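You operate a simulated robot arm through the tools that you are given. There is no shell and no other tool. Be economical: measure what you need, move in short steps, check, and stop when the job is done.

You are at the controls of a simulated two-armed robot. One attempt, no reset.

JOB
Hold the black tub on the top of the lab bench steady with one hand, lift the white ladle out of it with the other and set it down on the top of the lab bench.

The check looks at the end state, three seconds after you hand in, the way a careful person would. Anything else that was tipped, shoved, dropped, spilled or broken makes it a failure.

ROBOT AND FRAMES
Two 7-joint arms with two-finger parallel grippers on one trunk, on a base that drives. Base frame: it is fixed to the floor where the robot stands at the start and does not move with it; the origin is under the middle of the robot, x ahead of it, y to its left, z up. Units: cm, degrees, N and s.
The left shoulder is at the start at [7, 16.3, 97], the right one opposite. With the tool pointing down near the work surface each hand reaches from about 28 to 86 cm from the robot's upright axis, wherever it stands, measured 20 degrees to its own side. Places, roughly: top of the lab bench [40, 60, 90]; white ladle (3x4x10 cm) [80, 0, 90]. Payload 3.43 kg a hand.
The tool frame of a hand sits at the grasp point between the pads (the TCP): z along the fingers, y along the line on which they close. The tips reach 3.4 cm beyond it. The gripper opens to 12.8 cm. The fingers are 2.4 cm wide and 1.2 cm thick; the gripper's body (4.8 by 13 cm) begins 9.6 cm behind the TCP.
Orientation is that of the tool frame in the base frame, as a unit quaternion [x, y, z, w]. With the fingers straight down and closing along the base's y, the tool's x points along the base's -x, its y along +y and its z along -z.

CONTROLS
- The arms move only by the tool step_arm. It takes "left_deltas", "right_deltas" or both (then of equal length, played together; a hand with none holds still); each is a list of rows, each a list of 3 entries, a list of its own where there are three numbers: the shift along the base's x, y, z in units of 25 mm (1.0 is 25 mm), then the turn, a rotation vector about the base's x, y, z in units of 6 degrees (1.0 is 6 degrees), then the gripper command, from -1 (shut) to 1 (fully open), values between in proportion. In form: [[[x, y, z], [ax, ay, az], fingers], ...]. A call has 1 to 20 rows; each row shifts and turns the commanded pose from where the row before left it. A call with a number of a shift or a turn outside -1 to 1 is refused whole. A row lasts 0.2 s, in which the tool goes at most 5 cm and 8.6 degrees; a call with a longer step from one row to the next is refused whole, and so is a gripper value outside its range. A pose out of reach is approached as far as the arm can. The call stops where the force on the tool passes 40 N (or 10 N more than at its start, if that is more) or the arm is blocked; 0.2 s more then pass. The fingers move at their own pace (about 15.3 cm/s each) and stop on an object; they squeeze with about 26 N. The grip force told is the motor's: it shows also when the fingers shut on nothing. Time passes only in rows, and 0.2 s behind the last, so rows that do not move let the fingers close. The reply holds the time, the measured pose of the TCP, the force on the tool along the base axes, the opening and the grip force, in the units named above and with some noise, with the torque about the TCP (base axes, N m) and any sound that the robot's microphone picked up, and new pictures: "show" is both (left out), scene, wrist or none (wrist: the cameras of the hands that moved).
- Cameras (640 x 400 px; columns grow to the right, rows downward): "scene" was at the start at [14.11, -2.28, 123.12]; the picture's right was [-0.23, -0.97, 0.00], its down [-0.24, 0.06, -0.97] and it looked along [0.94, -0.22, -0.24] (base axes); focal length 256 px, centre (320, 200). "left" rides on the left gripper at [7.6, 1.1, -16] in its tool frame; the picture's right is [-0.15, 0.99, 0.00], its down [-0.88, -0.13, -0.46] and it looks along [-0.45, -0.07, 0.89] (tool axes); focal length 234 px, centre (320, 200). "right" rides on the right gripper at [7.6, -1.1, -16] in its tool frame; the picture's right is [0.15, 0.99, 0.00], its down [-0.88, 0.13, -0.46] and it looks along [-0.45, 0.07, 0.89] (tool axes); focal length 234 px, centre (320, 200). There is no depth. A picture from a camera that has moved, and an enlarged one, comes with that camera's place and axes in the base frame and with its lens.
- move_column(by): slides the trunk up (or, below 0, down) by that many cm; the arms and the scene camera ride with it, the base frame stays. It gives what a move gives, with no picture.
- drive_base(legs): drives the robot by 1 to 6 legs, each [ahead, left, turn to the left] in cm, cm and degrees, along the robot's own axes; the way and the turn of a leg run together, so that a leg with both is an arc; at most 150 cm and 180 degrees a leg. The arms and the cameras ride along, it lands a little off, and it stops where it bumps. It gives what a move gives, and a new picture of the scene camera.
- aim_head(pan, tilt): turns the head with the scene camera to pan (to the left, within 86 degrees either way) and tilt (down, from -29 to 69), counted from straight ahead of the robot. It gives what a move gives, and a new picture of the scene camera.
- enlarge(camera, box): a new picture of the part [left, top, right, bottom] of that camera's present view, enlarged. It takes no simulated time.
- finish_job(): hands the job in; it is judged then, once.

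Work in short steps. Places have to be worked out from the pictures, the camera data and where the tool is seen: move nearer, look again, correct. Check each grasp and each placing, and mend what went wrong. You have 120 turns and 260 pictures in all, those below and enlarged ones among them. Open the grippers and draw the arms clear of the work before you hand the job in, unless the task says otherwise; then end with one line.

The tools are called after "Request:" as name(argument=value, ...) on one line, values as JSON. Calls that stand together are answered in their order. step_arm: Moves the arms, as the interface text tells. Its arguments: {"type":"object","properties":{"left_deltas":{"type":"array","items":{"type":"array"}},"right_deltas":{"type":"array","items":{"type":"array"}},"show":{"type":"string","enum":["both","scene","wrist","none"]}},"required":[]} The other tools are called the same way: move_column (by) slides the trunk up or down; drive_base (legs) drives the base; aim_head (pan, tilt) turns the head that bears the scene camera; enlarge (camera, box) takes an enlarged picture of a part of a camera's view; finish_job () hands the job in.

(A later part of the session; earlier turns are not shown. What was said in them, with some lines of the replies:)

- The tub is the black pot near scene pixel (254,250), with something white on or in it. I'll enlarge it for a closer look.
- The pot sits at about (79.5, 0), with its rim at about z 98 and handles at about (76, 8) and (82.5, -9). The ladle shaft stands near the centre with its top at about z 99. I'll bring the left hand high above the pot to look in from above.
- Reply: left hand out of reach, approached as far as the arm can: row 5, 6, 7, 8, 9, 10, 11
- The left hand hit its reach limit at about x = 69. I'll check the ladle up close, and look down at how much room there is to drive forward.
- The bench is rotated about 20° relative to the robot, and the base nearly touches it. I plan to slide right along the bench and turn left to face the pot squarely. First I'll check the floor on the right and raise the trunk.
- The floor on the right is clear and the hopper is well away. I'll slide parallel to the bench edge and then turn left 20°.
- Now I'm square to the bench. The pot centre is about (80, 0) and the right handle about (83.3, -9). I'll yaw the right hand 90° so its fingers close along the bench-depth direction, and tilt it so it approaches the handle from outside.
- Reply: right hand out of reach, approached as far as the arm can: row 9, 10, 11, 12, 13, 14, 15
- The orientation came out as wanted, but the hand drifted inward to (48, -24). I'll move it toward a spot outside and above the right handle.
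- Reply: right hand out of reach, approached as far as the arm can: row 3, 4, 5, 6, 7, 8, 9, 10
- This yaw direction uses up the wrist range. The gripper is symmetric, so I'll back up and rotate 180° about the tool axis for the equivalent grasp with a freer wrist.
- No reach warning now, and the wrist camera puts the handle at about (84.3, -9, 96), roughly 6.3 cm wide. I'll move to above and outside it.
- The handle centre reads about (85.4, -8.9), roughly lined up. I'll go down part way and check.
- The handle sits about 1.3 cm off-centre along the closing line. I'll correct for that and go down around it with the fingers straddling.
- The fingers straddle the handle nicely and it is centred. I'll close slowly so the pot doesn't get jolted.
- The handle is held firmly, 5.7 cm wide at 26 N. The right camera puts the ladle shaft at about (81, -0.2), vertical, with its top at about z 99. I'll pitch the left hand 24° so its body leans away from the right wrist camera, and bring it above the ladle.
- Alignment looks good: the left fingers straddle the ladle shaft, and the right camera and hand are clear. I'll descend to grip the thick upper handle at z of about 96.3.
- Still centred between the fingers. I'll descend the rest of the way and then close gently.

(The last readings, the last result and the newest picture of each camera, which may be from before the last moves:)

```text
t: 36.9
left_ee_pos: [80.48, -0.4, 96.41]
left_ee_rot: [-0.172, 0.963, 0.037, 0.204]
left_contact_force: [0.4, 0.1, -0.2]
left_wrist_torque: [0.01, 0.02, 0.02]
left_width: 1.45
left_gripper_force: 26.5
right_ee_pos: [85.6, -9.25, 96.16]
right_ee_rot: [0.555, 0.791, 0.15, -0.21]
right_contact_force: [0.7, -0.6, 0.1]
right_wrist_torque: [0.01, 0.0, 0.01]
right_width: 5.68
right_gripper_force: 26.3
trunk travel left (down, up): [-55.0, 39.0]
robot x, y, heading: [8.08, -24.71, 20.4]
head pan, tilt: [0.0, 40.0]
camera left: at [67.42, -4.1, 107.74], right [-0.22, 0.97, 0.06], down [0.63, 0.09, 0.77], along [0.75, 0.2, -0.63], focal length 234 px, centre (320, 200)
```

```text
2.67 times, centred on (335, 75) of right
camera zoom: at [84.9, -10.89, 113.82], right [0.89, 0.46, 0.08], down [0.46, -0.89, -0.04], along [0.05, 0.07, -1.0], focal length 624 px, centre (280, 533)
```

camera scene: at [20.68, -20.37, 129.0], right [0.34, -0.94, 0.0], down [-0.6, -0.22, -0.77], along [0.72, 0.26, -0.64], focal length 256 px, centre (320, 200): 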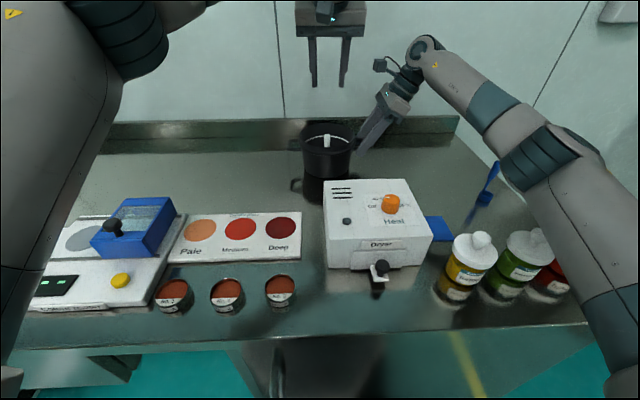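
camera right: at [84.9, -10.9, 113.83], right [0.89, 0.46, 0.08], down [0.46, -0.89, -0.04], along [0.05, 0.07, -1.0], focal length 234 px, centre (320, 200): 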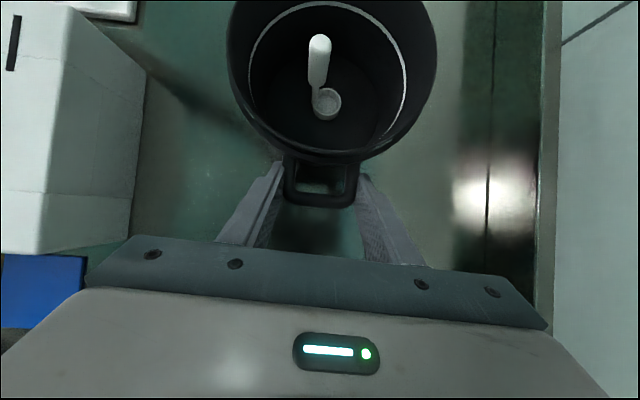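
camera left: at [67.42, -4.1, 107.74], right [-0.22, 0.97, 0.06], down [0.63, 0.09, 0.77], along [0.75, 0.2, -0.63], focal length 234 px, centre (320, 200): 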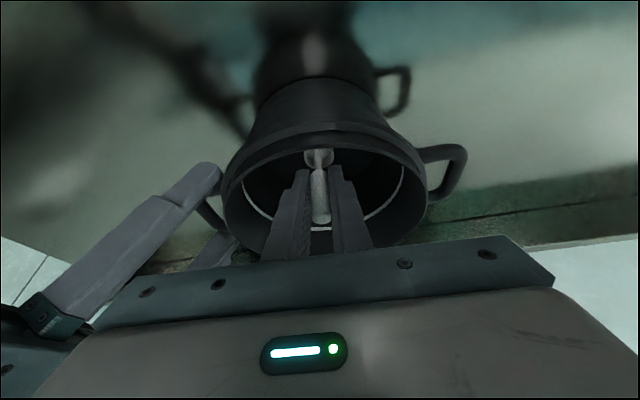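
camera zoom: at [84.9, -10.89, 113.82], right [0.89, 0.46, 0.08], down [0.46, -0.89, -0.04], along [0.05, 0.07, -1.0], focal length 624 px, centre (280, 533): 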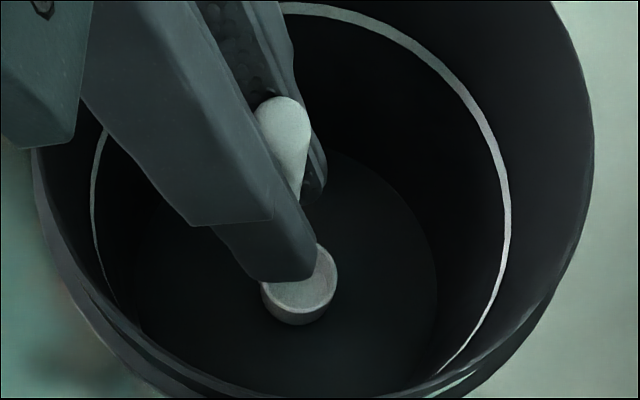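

The ladle is gripped (1.45 cm, 26 N). I'll lift it straight up slowly with the right hand holding.

Request:
step_arm(left_deltas=[[[0, 0, 0.2], [0, 0, 0], -1], [[0, 0, 0.3], [0, 0, 0], -1], [[0, 0, 0.4], [0, 0, 0], -1], [[0, 0, 0.5], [0, 0, 0], -1], [[0, 0, 0.7], [0, 0, 0], -1], [[0, 0, 0.8], [0, 0, 0], -1], [[0, 0, 0.8], [0, 0, 0], -1], [[0, 0, 0.8], [0, 0, 0], -1], [[0, 0, 0.8], [0, 0, 0], -1], [[0, 0, 0.8], [0, 0, 0], -1]], show="both")

Request:
enlarge(camera="scene", box=[250, 40, 430, 190])

```text
t: 39.1
left_ee_pos: [80.42, -0.43, 111.64]
left_ee_rot: [-0.171, 0.963, 0.036, 0.204]
left_contact_force: [0.5, 0.0, -0.9]
left_wrist_torque: [0.0, 0.03, -0.01]
left_width: 1.45
left_gripper_force: 26.2
right_ee_pos: [85.63, -9.16, 96.14]
right_ee_rot: [0.554, 0.791, 0.149, -0.211]
right_contact_force: [0.3, -0.8, 1.5]
right_wrist_torque: [-0.03, 0.04, 0.03]
right_width: 5.66
right_gripper_force: 26.0
trunk travel left (down, up): [-55.0, 39.0]
robot x, y, heading: [7.99, -24.99, 20.2]
head pan, tilt: [0.0, 40.0]
camera scene: at [20.62, -20.37, 129.0], right [0.34, -0.94, 0.0], down [-0.6, -0.22, -0.77], along [0.72, 0.26, -0.64], focal length 256 px, centre (320, 200)
camera left: at [67.42, -4.07, 123.07], right [-0.22, 0.97, 0.06], down [0.63, 0.09, 0.77], along [0.75, 0.2, -0.63], focal length 234 px, centre (320, 200)
```

scene: 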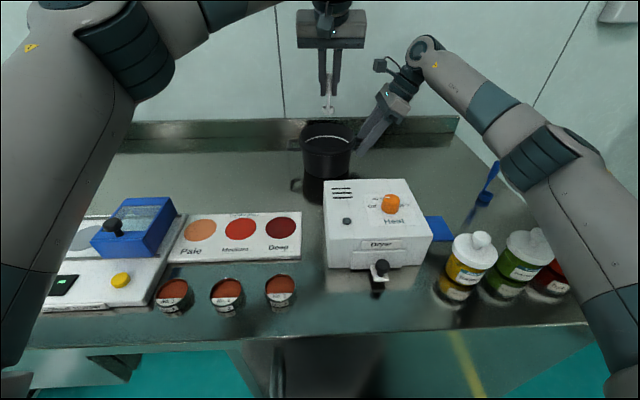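
left: 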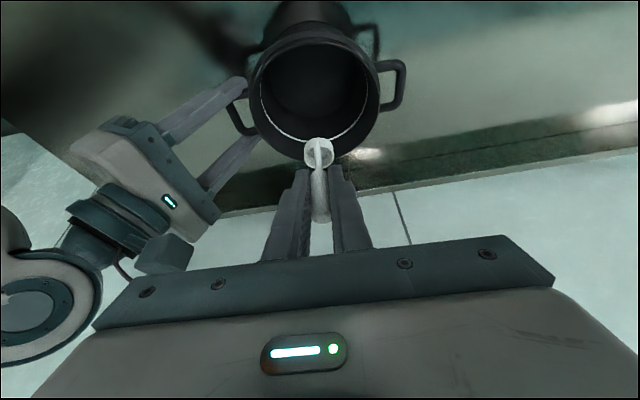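

```text
2.67 times, centred on (340, 115) of scene
camera zoom: at [20.62, -20.37, 129.0], right [0.34, -0.94, 0.0], down [-0.6, -0.22, -0.77], along [0.72, 0.26, -0.64], focal length 682 px, centre (267, 427)
```

zoom: 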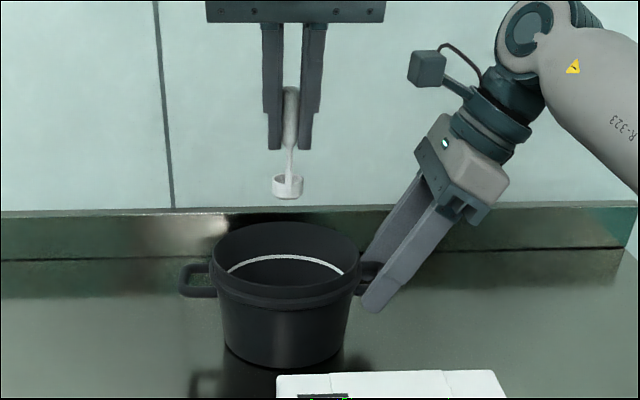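

The ladle came out cleanly and the pot is undisturbed. I'll carry the ladle left to the clear bench at about (70, 19).

Request:
step_arm(left_deltas=[[[-0.2, 0.4, 0], [0, 0, 0], -1], [[-0.46, 0.86, 0], [0, 0, 0], -1], [[-0.46, 0.86, 0], [0, 0, 0], -1], [[-0.46, 0.86, 0], [0, 0, 0], -1], [[-0.46, 0.86, 0], [0, 0, 0], -1], [[-0.46, 0.86, 0], [0, 0, 0], -1], [[-0.46, 0.86, 0], [0, 0, 0], -1], [[-0.46, 0.86, 0], [0, 0, 0], -1], [[-0.46, 0.86, 0], [0, 0, 0], -1], [[-0.2, 0.4, 0], [0, 0, 0], -1], [[0, 0, -0.8], [0, 0, 0], -1], [[0, 0, -0.8], [0, 0, 0], -1], [[0, 0, -0.8], [0, 0, 0], -1], [[0, 0, -0.8], [0, 0, 0], -1], [[0, 0, -0.8], [0, 0, 0], -1]], show="both")

Request:
enlarge(camera="scene", box=[170, 60, 350, 200])

```text
t: 42.3
left_ee_pos: [70.19, 18.65, 101.49]
left_ee_rot: [-0.172, 0.963, 0.037, 0.204]
left_contact_force: [0.4, 0.9, -0.7]
left_wrist_torque: [-0.02, 0.02, -0.01]
left_width: 1.46
left_gripper_force: 25.9
right_ee_pos: [85.62, -9.23, 96.24]
right_ee_rot: [0.554, 0.792, 0.149, -0.21]
right_contact_force: [-0.1, 0.1, 0.4]
right_wrist_torque: [0.07, 0.02, -0.02]
right_width: 5.69
right_gripper_force: 25.5
trunk travel left (down, up): [-55.0, 39.0]
robot x, y, heading: [7.57, -24.77, 20.2]
head pan, tilt: [0.0, 40.0]
camera scene: at [20.65, -20.31, 129.0], right [0.34, -0.94, 0.0], down [-0.6, -0.22, -0.77], along [0.72, 0.26, -0.64], focal length 256 px, centre (320, 200)
camera left: at [57.24, 15.14, 112.93], right [-0.22, 0.97, 0.06], down [0.63, 0.09, 0.77], along [0.75, 0.2, -0.63], focal length 234 px, centre (320, 200)
```

scene: 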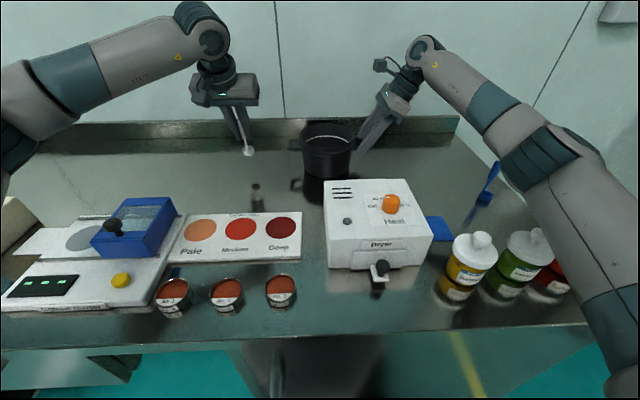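
left: 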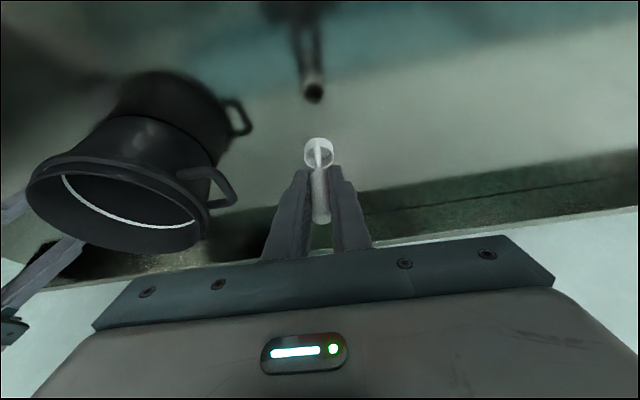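

```text
2.86 times, centred on (260, 130) of scene
camera zoom: at [20.65, -20.31, 129.0], right [0.34, -0.94, 0.0], down [-0.6, -0.22, -0.77], along [0.72, 0.26, -0.64], focal length 731 px, centre (491, 400)
```

zoom: 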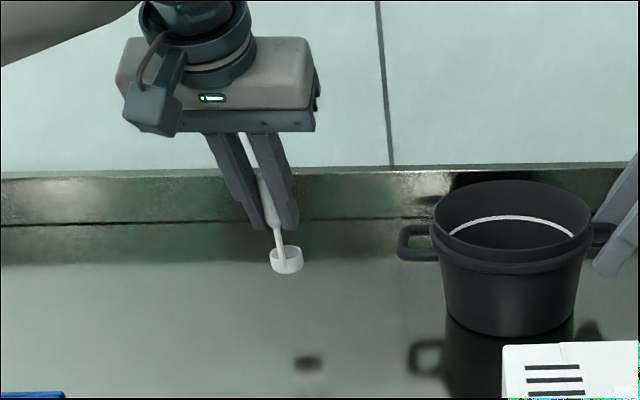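

The ladle hangs upright. I'll lower it to just above the expected contact height, then go down in fine steps watching the force.

Request:
step_arm(left_deltas=[[[0, 0, -0.6], [0, 0, 0], -1], [[0, 0, -0.6], [0, 0, 0], -1], [[0, 0, -0.5], [0, 0, 0], -1], [[0, 0, -0.2], [0, 0, 0], -1]], show="none")

Request:
enlarge(camera="scene", box=[200, 90, 300, 200])

Request:
step_arm(left_deltas=[[[0, 0, -0.08], [0, 0, 0], -1], [[0, 0, 0], [0, 0, 0], -1]], show="none")

```text
t: 43.3
left_ee_pos: [70.29, 18.84, 97.08]
left_ee_rot: [-0.172, 0.963, 0.036, 0.205]
left_contact_force: [-0.6, 0.1, -0.4]
left_wrist_torque: [0.01, -0.01, 0.02]
left_width: 1.49
left_gripper_force: 26.5
right_ee_pos: [85.72, -9.23, 96.04]
right_ee_rot: [0.555, 0.791, 0.149, -0.21]
right_contact_force: [0.4, 0.1, -0.4]
right_wrist_torque: [-0.01, -0.01, 0.06]
right_width: 5.67
right_gripper_force: 26.4
trunk travel left (down, up): [-55.0, 39.0]
robot x, y, heading: [7.68, -24.49, 20.2]
head pan, tilt: [0.0, 40.0]
```

```text
3.64 times, centred on (250, 145) of scene
camera zoom: at [20.64, -20.33, 129.0], right [0.34, -0.94, 0.0], down [-0.6, -0.22, -0.77], along [0.72, 0.26, -0.64], focal length 930 px, centre (574, 400)
```

zoom: 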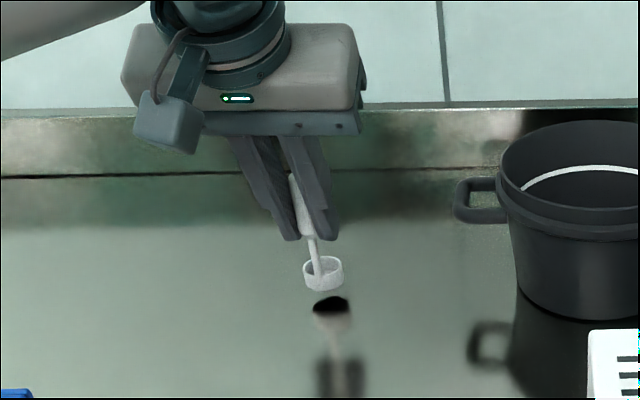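

```text
t: 43.9
left_ee_pos: [70.17, 18.88, 96.72]
left_ee_rot: [-0.171, 0.963, 0.037, 0.205]
left_contact_force: [-0.5, -0.3, -1.3]
left_wrist_torque: [0.0, 0.0, -0.01]
left_width: 1.51
left_gripper_force: 26.2
right_ee_pos: [85.63, -9.17, 96.26]
right_ee_rot: [0.555, 0.791, 0.15, -0.21]
right_contact_force: [-0.6, 0.4, 0.2]
right_wrist_torque: [0.03, 0.03, 0.05]
right_width: 5.69
right_gripper_force: 26.2
trunk travel left (down, up): [-55.0, 39.0]
robot x, y, heading: [8.06, -24.95, 20.3]
head pan, tilt: [0.0, 40.0]
```

The gap to the reflection is small, about half a centimetre. I'll continue in fine steps.

Request:
step_arm(left_deltas=[[[0, 0, -0.08], [0, 0, 0], -1], [[0, 0, -0.06], [0, 0, 0], -1], [[0, 0, 0], [0, 0, 0], -1]], show="none")

Request:
enlarge(camera="scene", box=[225, 110, 285, 180])

```text
t: 44.7
left_ee_pos: [70.24, 18.8, 96.33]
left_ee_rot: [-0.172, 0.963, 0.036, 0.204]
left_contact_force: [1.2, -0.8, -0.6]
left_wrist_torque: [-0.03, 0.02, 0.01]
left_width: 1.45
left_gripper_force: 26.1
right_ee_pos: [85.75, -9.21, 96.21]
right_ee_rot: [0.554, 0.791, 0.15, -0.21]
right_contact_force: [0.2, 0.1, -0.2]
right_wrist_torque: [0.01, 0.0, 0.05]
right_width: 5.69
right_gripper_force: 26.0
trunk travel left (down, up): [-55.0, 39.0]
robot x, y, heading: [8.14, -24.92, 20.3]
head pan, tilt: [0.0, 40.0]
```

```text
5.71 times, centred on (255, 145) of scene
camera zoom: at [20.63, -20.33, 129.0], right [0.34, -0.94, 0.0], down [-0.6, -0.22, -0.77], along [0.72, 0.26, -0.64], focal length 1462 px, centre (691, 514)
```

zoom: 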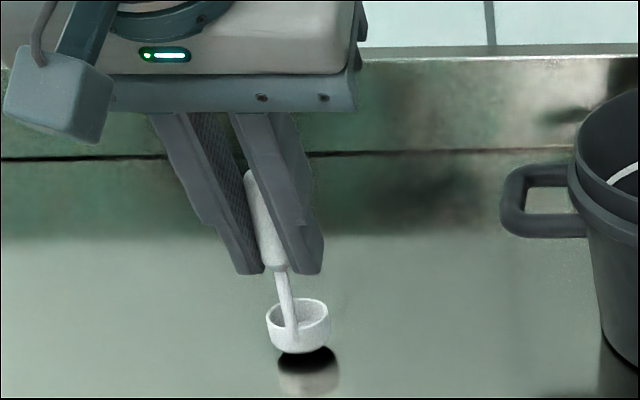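

It's very close to contact. I'll keep stepping down.

Request:
step_arm(left_deltas=[[[0, 0, -0.06], [0, 0, 0], -1], [[0, 0, -0.06], [0, 0, 0], -1], [[0, 0, 0], [0, 0, 0], -1]], show="none")

Request:
enlarge(camera="scene", box=[225, 110, 285, 180])

```text
t: 45.5
left_ee_pos: [70.35, 18.79, 96.16]
left_ee_rot: [-0.171, 0.963, 0.036, 0.205]
left_contact_force: [-0.4, 0.1, -1.2]
left_wrist_torque: [-0.01, -0.01, -0.01]
left_width: 1.48
left_gripper_force: 26.2
right_ee_pos: [85.54, -9.1, 96.24]
right_ee_rot: [0.555, 0.791, 0.149, -0.21]
right_contact_force: [-0.7, -0.4, -0.7]
right_wrist_torque: [-0.02, -0.01, 0.01]
right_width: 5.67
right_gripper_force: 26.4
trunk travel left (down, up): [-55.0, 39.0]
robot x, y, heading: [7.43, -24.95, 20.0]
head pan, tilt: [0.0, 40.0]
```

```text
5.71 times, centred on (255, 145) of scene
camera zoom: at [20.63, -20.33, 129.0], right [0.34, -0.94, 0.0], down [-0.6, -0.22, -0.77], along [0.72, 0.26, -0.64], focal length 1462 px, centre (691, 514)
```

zoom: 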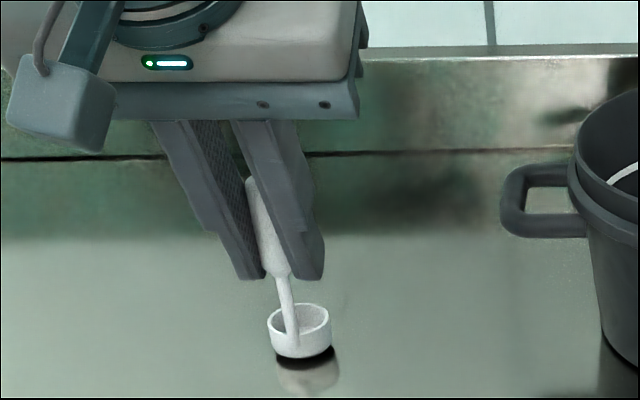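

A small gap of about 2 mm remains, so I'll continue.

Request:
step_arm(left_deltas=[[[0, 0, -0.05], [0, 0, 0], -1], [[0, 0, -0.05], [0, 0, 0], -1], [[0, 0, 0], [0, 0, 0], -1]], show="none")

Request:
enlarge(camera="scene", box=[225, 110, 285, 180])

```text
t: 46.3
left_ee_pos: [70.22, 18.82, 95.84]
left_ee_rot: [-0.171, 0.963, 0.038, 0.205]
left_contact_force: [-0.5, 0.5, 4.9]
left_wrist_torque: [0.15, -0.05, 0.02]
left_width: 1.45
left_gripper_force: 26.0
right_ee_pos: [85.7, -9.23, 96.32]
right_ee_rot: [0.555, 0.791, 0.15, -0.21]
right_contact_force: [0.7, -0.1, 0.4]
right_wrist_torque: [-0.13, -0.03, 0.01]
right_width: 5.67
right_gripper_force: 26.1
trunk travel left (down, up): [-55.0, 39.0]
robot x, y, heading: [7.94, -24.64, 20.6]
head pan, tilt: [0.0, 40.0]
```

```text
5.71 times, centred on (255, 145) of scene
camera zoom: at [20.59, -20.35, 129.01], right [0.34, -0.94, 0.0], down [-0.6, -0.22, -0.77], along [0.72, 0.26, -0.64], focal length 1462 px, centre (691, 514)
```

zoom: 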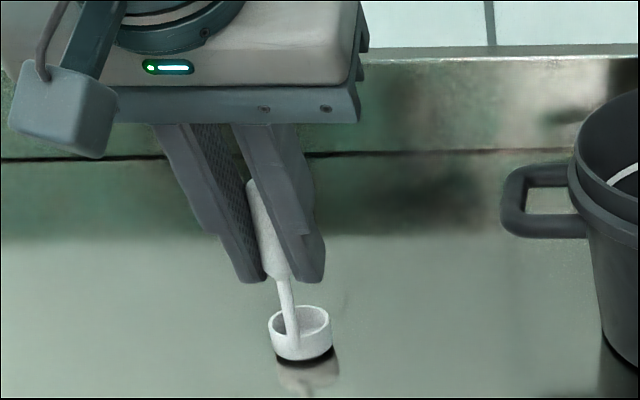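

Contact felt (4.9 N up), so the cup is on the bench. I'll open slowly.

Request:
step_arm(left_deltas=[[[0, 0, 0], [0, 0, 0], -0.78], [[0, 0, 0], [0, 0, 0], -0.74], [[0, 0, 0], [0, 0, 0], -0.7], [[0, 0, 0], [0, 0, 0], -0.65]], show="none")

Request:
enlarge(camera="scene", box=[225, 110, 285, 180])

Request:
enlarge(camera="left", box=[240, 100, 400, 250])

```text
t: 47.3
left_ee_pos: [70.23, 18.81, 95.84]
left_ee_rot: [-0.171, 0.963, 0.036, 0.205]
left_contact_force: [0.5, 0.3, 0.5]
left_wrist_torque: [-0.03, -0.04, -0.01]
left_width: 2.24
left_gripper_force: 0.0
right_ee_pos: [85.67, -9.14, 96.2]
right_ee_rot: [0.554, 0.791, 0.15, -0.211]
right_contact_force: [-0.1, 0.0, 0.0]
right_wrist_torque: [0.0, 0.03, 0.0]
right_width: 5.69
right_gripper_force: 26.1
trunk travel left (down, up): [-55.0, 39.0]
robot x, y, heading: [8.15, -24.77, 20.3]
head pan, tilt: [0.0, 40.0]
```

```text
5.71 times, centred on (255, 145) of scene
camera zoom: at [20.64, -20.34, 129.0], right [0.34, -0.94, 0.0], down [-0.6, -0.22, -0.77], along [0.72, 0.26, -0.64], focal length 1462 px, centre (691, 514)
```

zoom: 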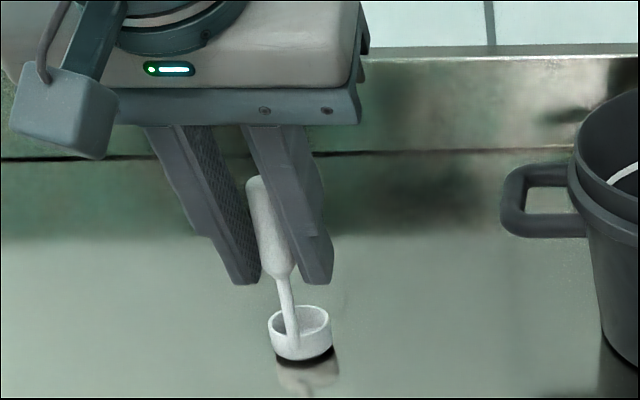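

```text
2.67 times, centred on (320, 175) of left
camera zoom: at [57.2, 15.15, 107.21], right [-0.22, 0.97, 0.06], down [0.63, 0.09, 0.77], along [0.75, 0.2, -0.63], focal length 624 px, centre (320, 267)
```

zoom: 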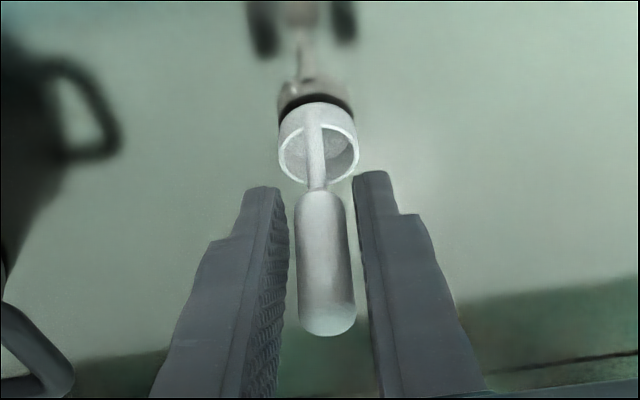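

The ladle stands on its own with gaps on both sides. I'll open wider and withdraw straight up, then back, while gently opening the right hand.

Request:
step_arm(left_deltas=[[[0, 0, 0], [0, 0, 0], -0.5], [[0, 0, 0], [0, 0, 0], -0.3], [[0, 0, 0.4], [0, 0, 0], -0.2], [[0, 0, 0.8], [0, 0, 0], -0.2], [[0, 0, 0.8], [0, 0, 0], -0.2], [[0, 0, 0.8], [0, 0, 0], -0.2], [[0, 0, 0.8], [0, 0, 0], -0.2], [[0, 0, 0.8], [0, 0, 0], -0.2], [[-0.4, 0.3, 0.8], [0, 0, 0], -0.2], [[-0.4, 0.3, 0.8], [0, 0, 0], -0.2]], right_deltas=[[[0, 0, 0], [0, 0, 0], -0.1], [[0, 0, 0], [0, 0, 0], -0.08], [[0, 0, 0], [0, 0, 0], -0.05], [[0, 0, 0], [0, 0, 0], 0], [[0, 0, 0], [0, 0, 0], 0.1], [[0, 0, 0], [0, 0, 0], 0.2], [[0, 0, 0], [0, 0, 0], 0.3], [[0, 0, 0], [0, 0, 0], 0.4], [[0, 0, 0], [0, 0, 0], 0.5], [[0, 0, 0], [0, 0, 0], 0.5]], show="both")

```text
t: 49.5
left_ee_pos: [68.17, 20.28, 110.94]
left_ee_rot: [-0.172, 0.963, 0.037, 0.205]
left_contact_force: [0.1, 0.4, -0.2]
left_wrist_torque: [-0.03, -0.03, 0.02]
left_width: 5.13
left_gripper_force: 0.0
right_ee_pos: [85.65, -9.22, 96.17]
right_ee_rot: [0.555, 0.791, 0.149, -0.21]
right_contact_force: [0.0, 0.0, -0.9]
right_wrist_torque: [0.01, -0.04, 0.0]
right_width: 9.62
right_gripper_force: 0.0
trunk travel left (down, up): [-55.0, 39.0]
robot x, y, heading: [7.81, -25.11, 19.9]
head pan, tilt: [0.0, 40.0]
camera scene: at [20.58, -20.36, 129.01], right [0.34, -0.94, 0.0], down [-0.6, -0.22, -0.77], along [0.72, 0.26, -0.64], focal length 256 px, centre (320, 200)
camera right: at [84.85, -10.92, 113.86], right [0.89, 0.46, 0.08], down [0.46, -0.89, -0.04], along [0.05, 0.07, -1.0], focal length 234 px, centre (320, 200)
camera left: at [55.16, 16.65, 122.26], right [-0.22, 0.97, 0.06], down [0.63, 0.09, 0.77], along [0.75, 0.2, -0.63], focal length 234 px, centre (320, 200)
```

scene: 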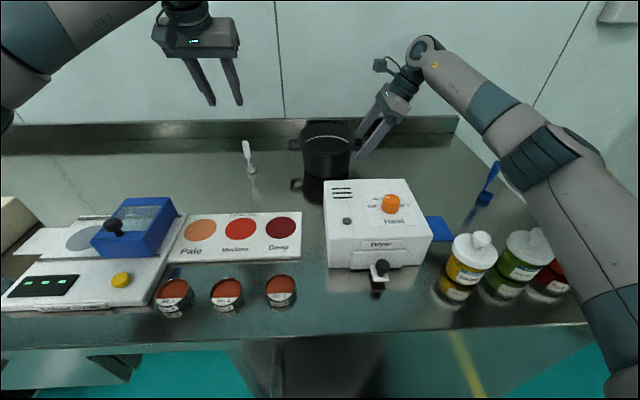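
right: 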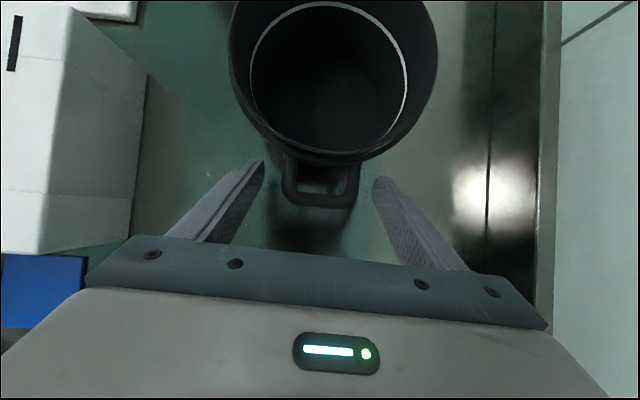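
left: 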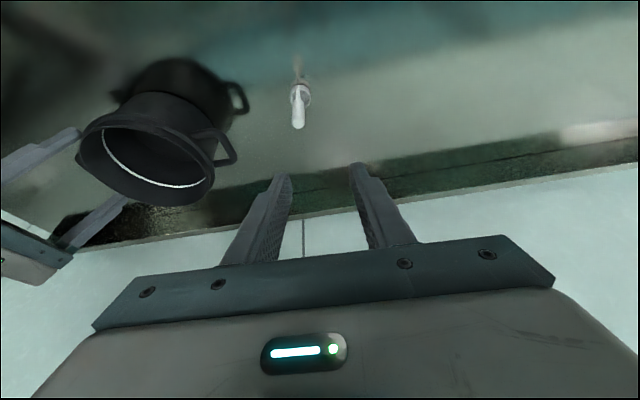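

The ladle stands upright on the bench and the pot is released. I'll back the right hand off along its approach path, then raise both arms clear.

Request:
step_arm(left_deltas=[[[-0.3, 0.2, 0.4], [0, 0, 0], 0.5], [[-0.3, 0.2, 0.4], [0, 0, 0], 0.5], [[-0.3, 0.2, 0.4], [0, 0, 0], 0.5], [[-0.3, 0.2, 0.4], [0, 0, 0], 0.5], [[-0.3, 0.2, 0], [0, 0, 0], 0.5], [[-0.3, 0.2, 0], [0, 0, 0], 0.5], [[-0.3, 0.2, 0], [0, 0, 0], 0.5], [[0, 0, 0], [0, 0, 0], 0.5], [[0, 0, 0], [0, 0, 0], 0.5], [[0, 0, 0], [0, 0, 0], 0.5], [[0, 0, 0], [0, 0, 0], 0.5], [[0, 0, 0], [0, 0, 0], 0.5], [[0, 0, 0], [0, 0, 0], 0.5], [[0, 0, 0], [0, 0, 0], 0.5]], right_deltas=[[[0, -0.2, 0.46], [0, 0, 0], 0.5], [[0, -0.2, 0.46], [0, 0, 0], 0.5], [[0, -0.2, 0.46], [0, 0, 0], 0.5], [[0, -0.2, 0.46], [0, 0, 0], 0.5], [[0, -0.1, 0.8], [0, 0, 0], 0.5], [[0, -0.1, 0.8], [0, 0, 0], 0.5], [[0, -0.1, 0.8], [0, 0, 0], 0.5], [[0, -0.1, 0.8], [0, 0, 0], 0.5], [[-0.8, -0.3, 0.3], [0, 0, 0], 0.5], [[-0.8, -0.3, 0.3], [0, 0, 0], 0.5], [[-0.8, -0.3, 0.3], [0, 0, 0], 0.5], [[-0.8, -0.3, 0.3], [0, 0, 0], 0.5], [[-0.8, -0.3, 0], [0, 0, 0], 0.5], [[-0.8, -0.3, 0], [0, 0, 0], 0.5]], show="scene")

Request:
enlarge(camera="scene", box=[200, 90, 400, 215])

```text
t: 52.5
left_ee_pos: [62.95, 23.79, 114.92]
left_ee_rot: [-0.171, 0.963, 0.036, 0.204]
left_contact_force: [0.5, 0.1, 0.2]
left_wrist_torque: [0.0, -0.04, -0.01]
left_width: 9.6
left_gripper_force: 0.0
right_ee_pos: [73.54, -16.66, 111.94]
right_ee_rot: [0.554, 0.792, 0.149, -0.211]
right_contact_force: [-0.5, 0.6, -0.8]
right_wrist_torque: [0.0, -0.04, 0.01]
right_width: 9.6
right_gripper_force: 0.1
trunk travel left (down, up): [-55.0, 39.0]
robot x, y, heading: [7.66, -25.05, 20.0]
head pan, tilt: [0.0, 40.0]
camera scene: at [20.58, -20.39, 129.01], right [0.34, -0.94, 0.0], down [-0.6, -0.22, -0.77], along [0.72, 0.26, -0.64], focal length 256 px, centre (320, 200)
```

scene: 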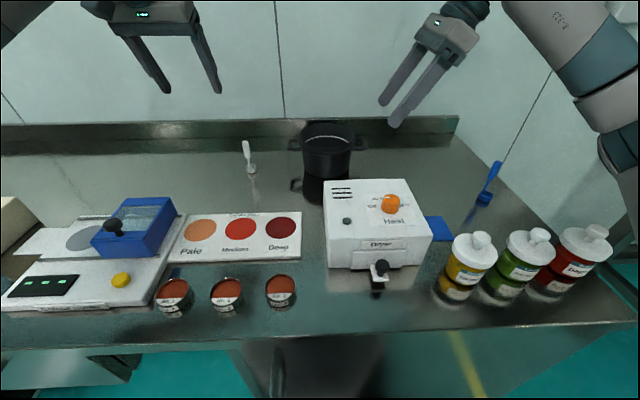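

```text
3.20 times, centred on (300, 152) of scene
camera zoom: at [20.58, -20.39, 129.01], right [0.34, -0.94, 0.0], down [-0.6, -0.22, -0.77], along [0.72, 0.26, -0.64], focal length 818 px, centre (384, 352)
```

zoom: 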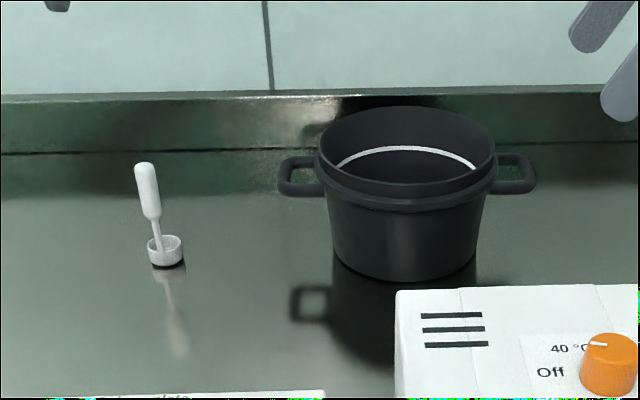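

The ladle stands steady on the bench, the pot is in place and nothing else has moved. Both grippers are open and clear, so I'll hand in.

Request:
finish_job()

```text
The job is handed in.
```

I held the black tub steady by its handle with the right hand, lifted the white ladle out with the left, and left it standing upright on the bench top. The tub stayed in place and nothing else was disturbed.
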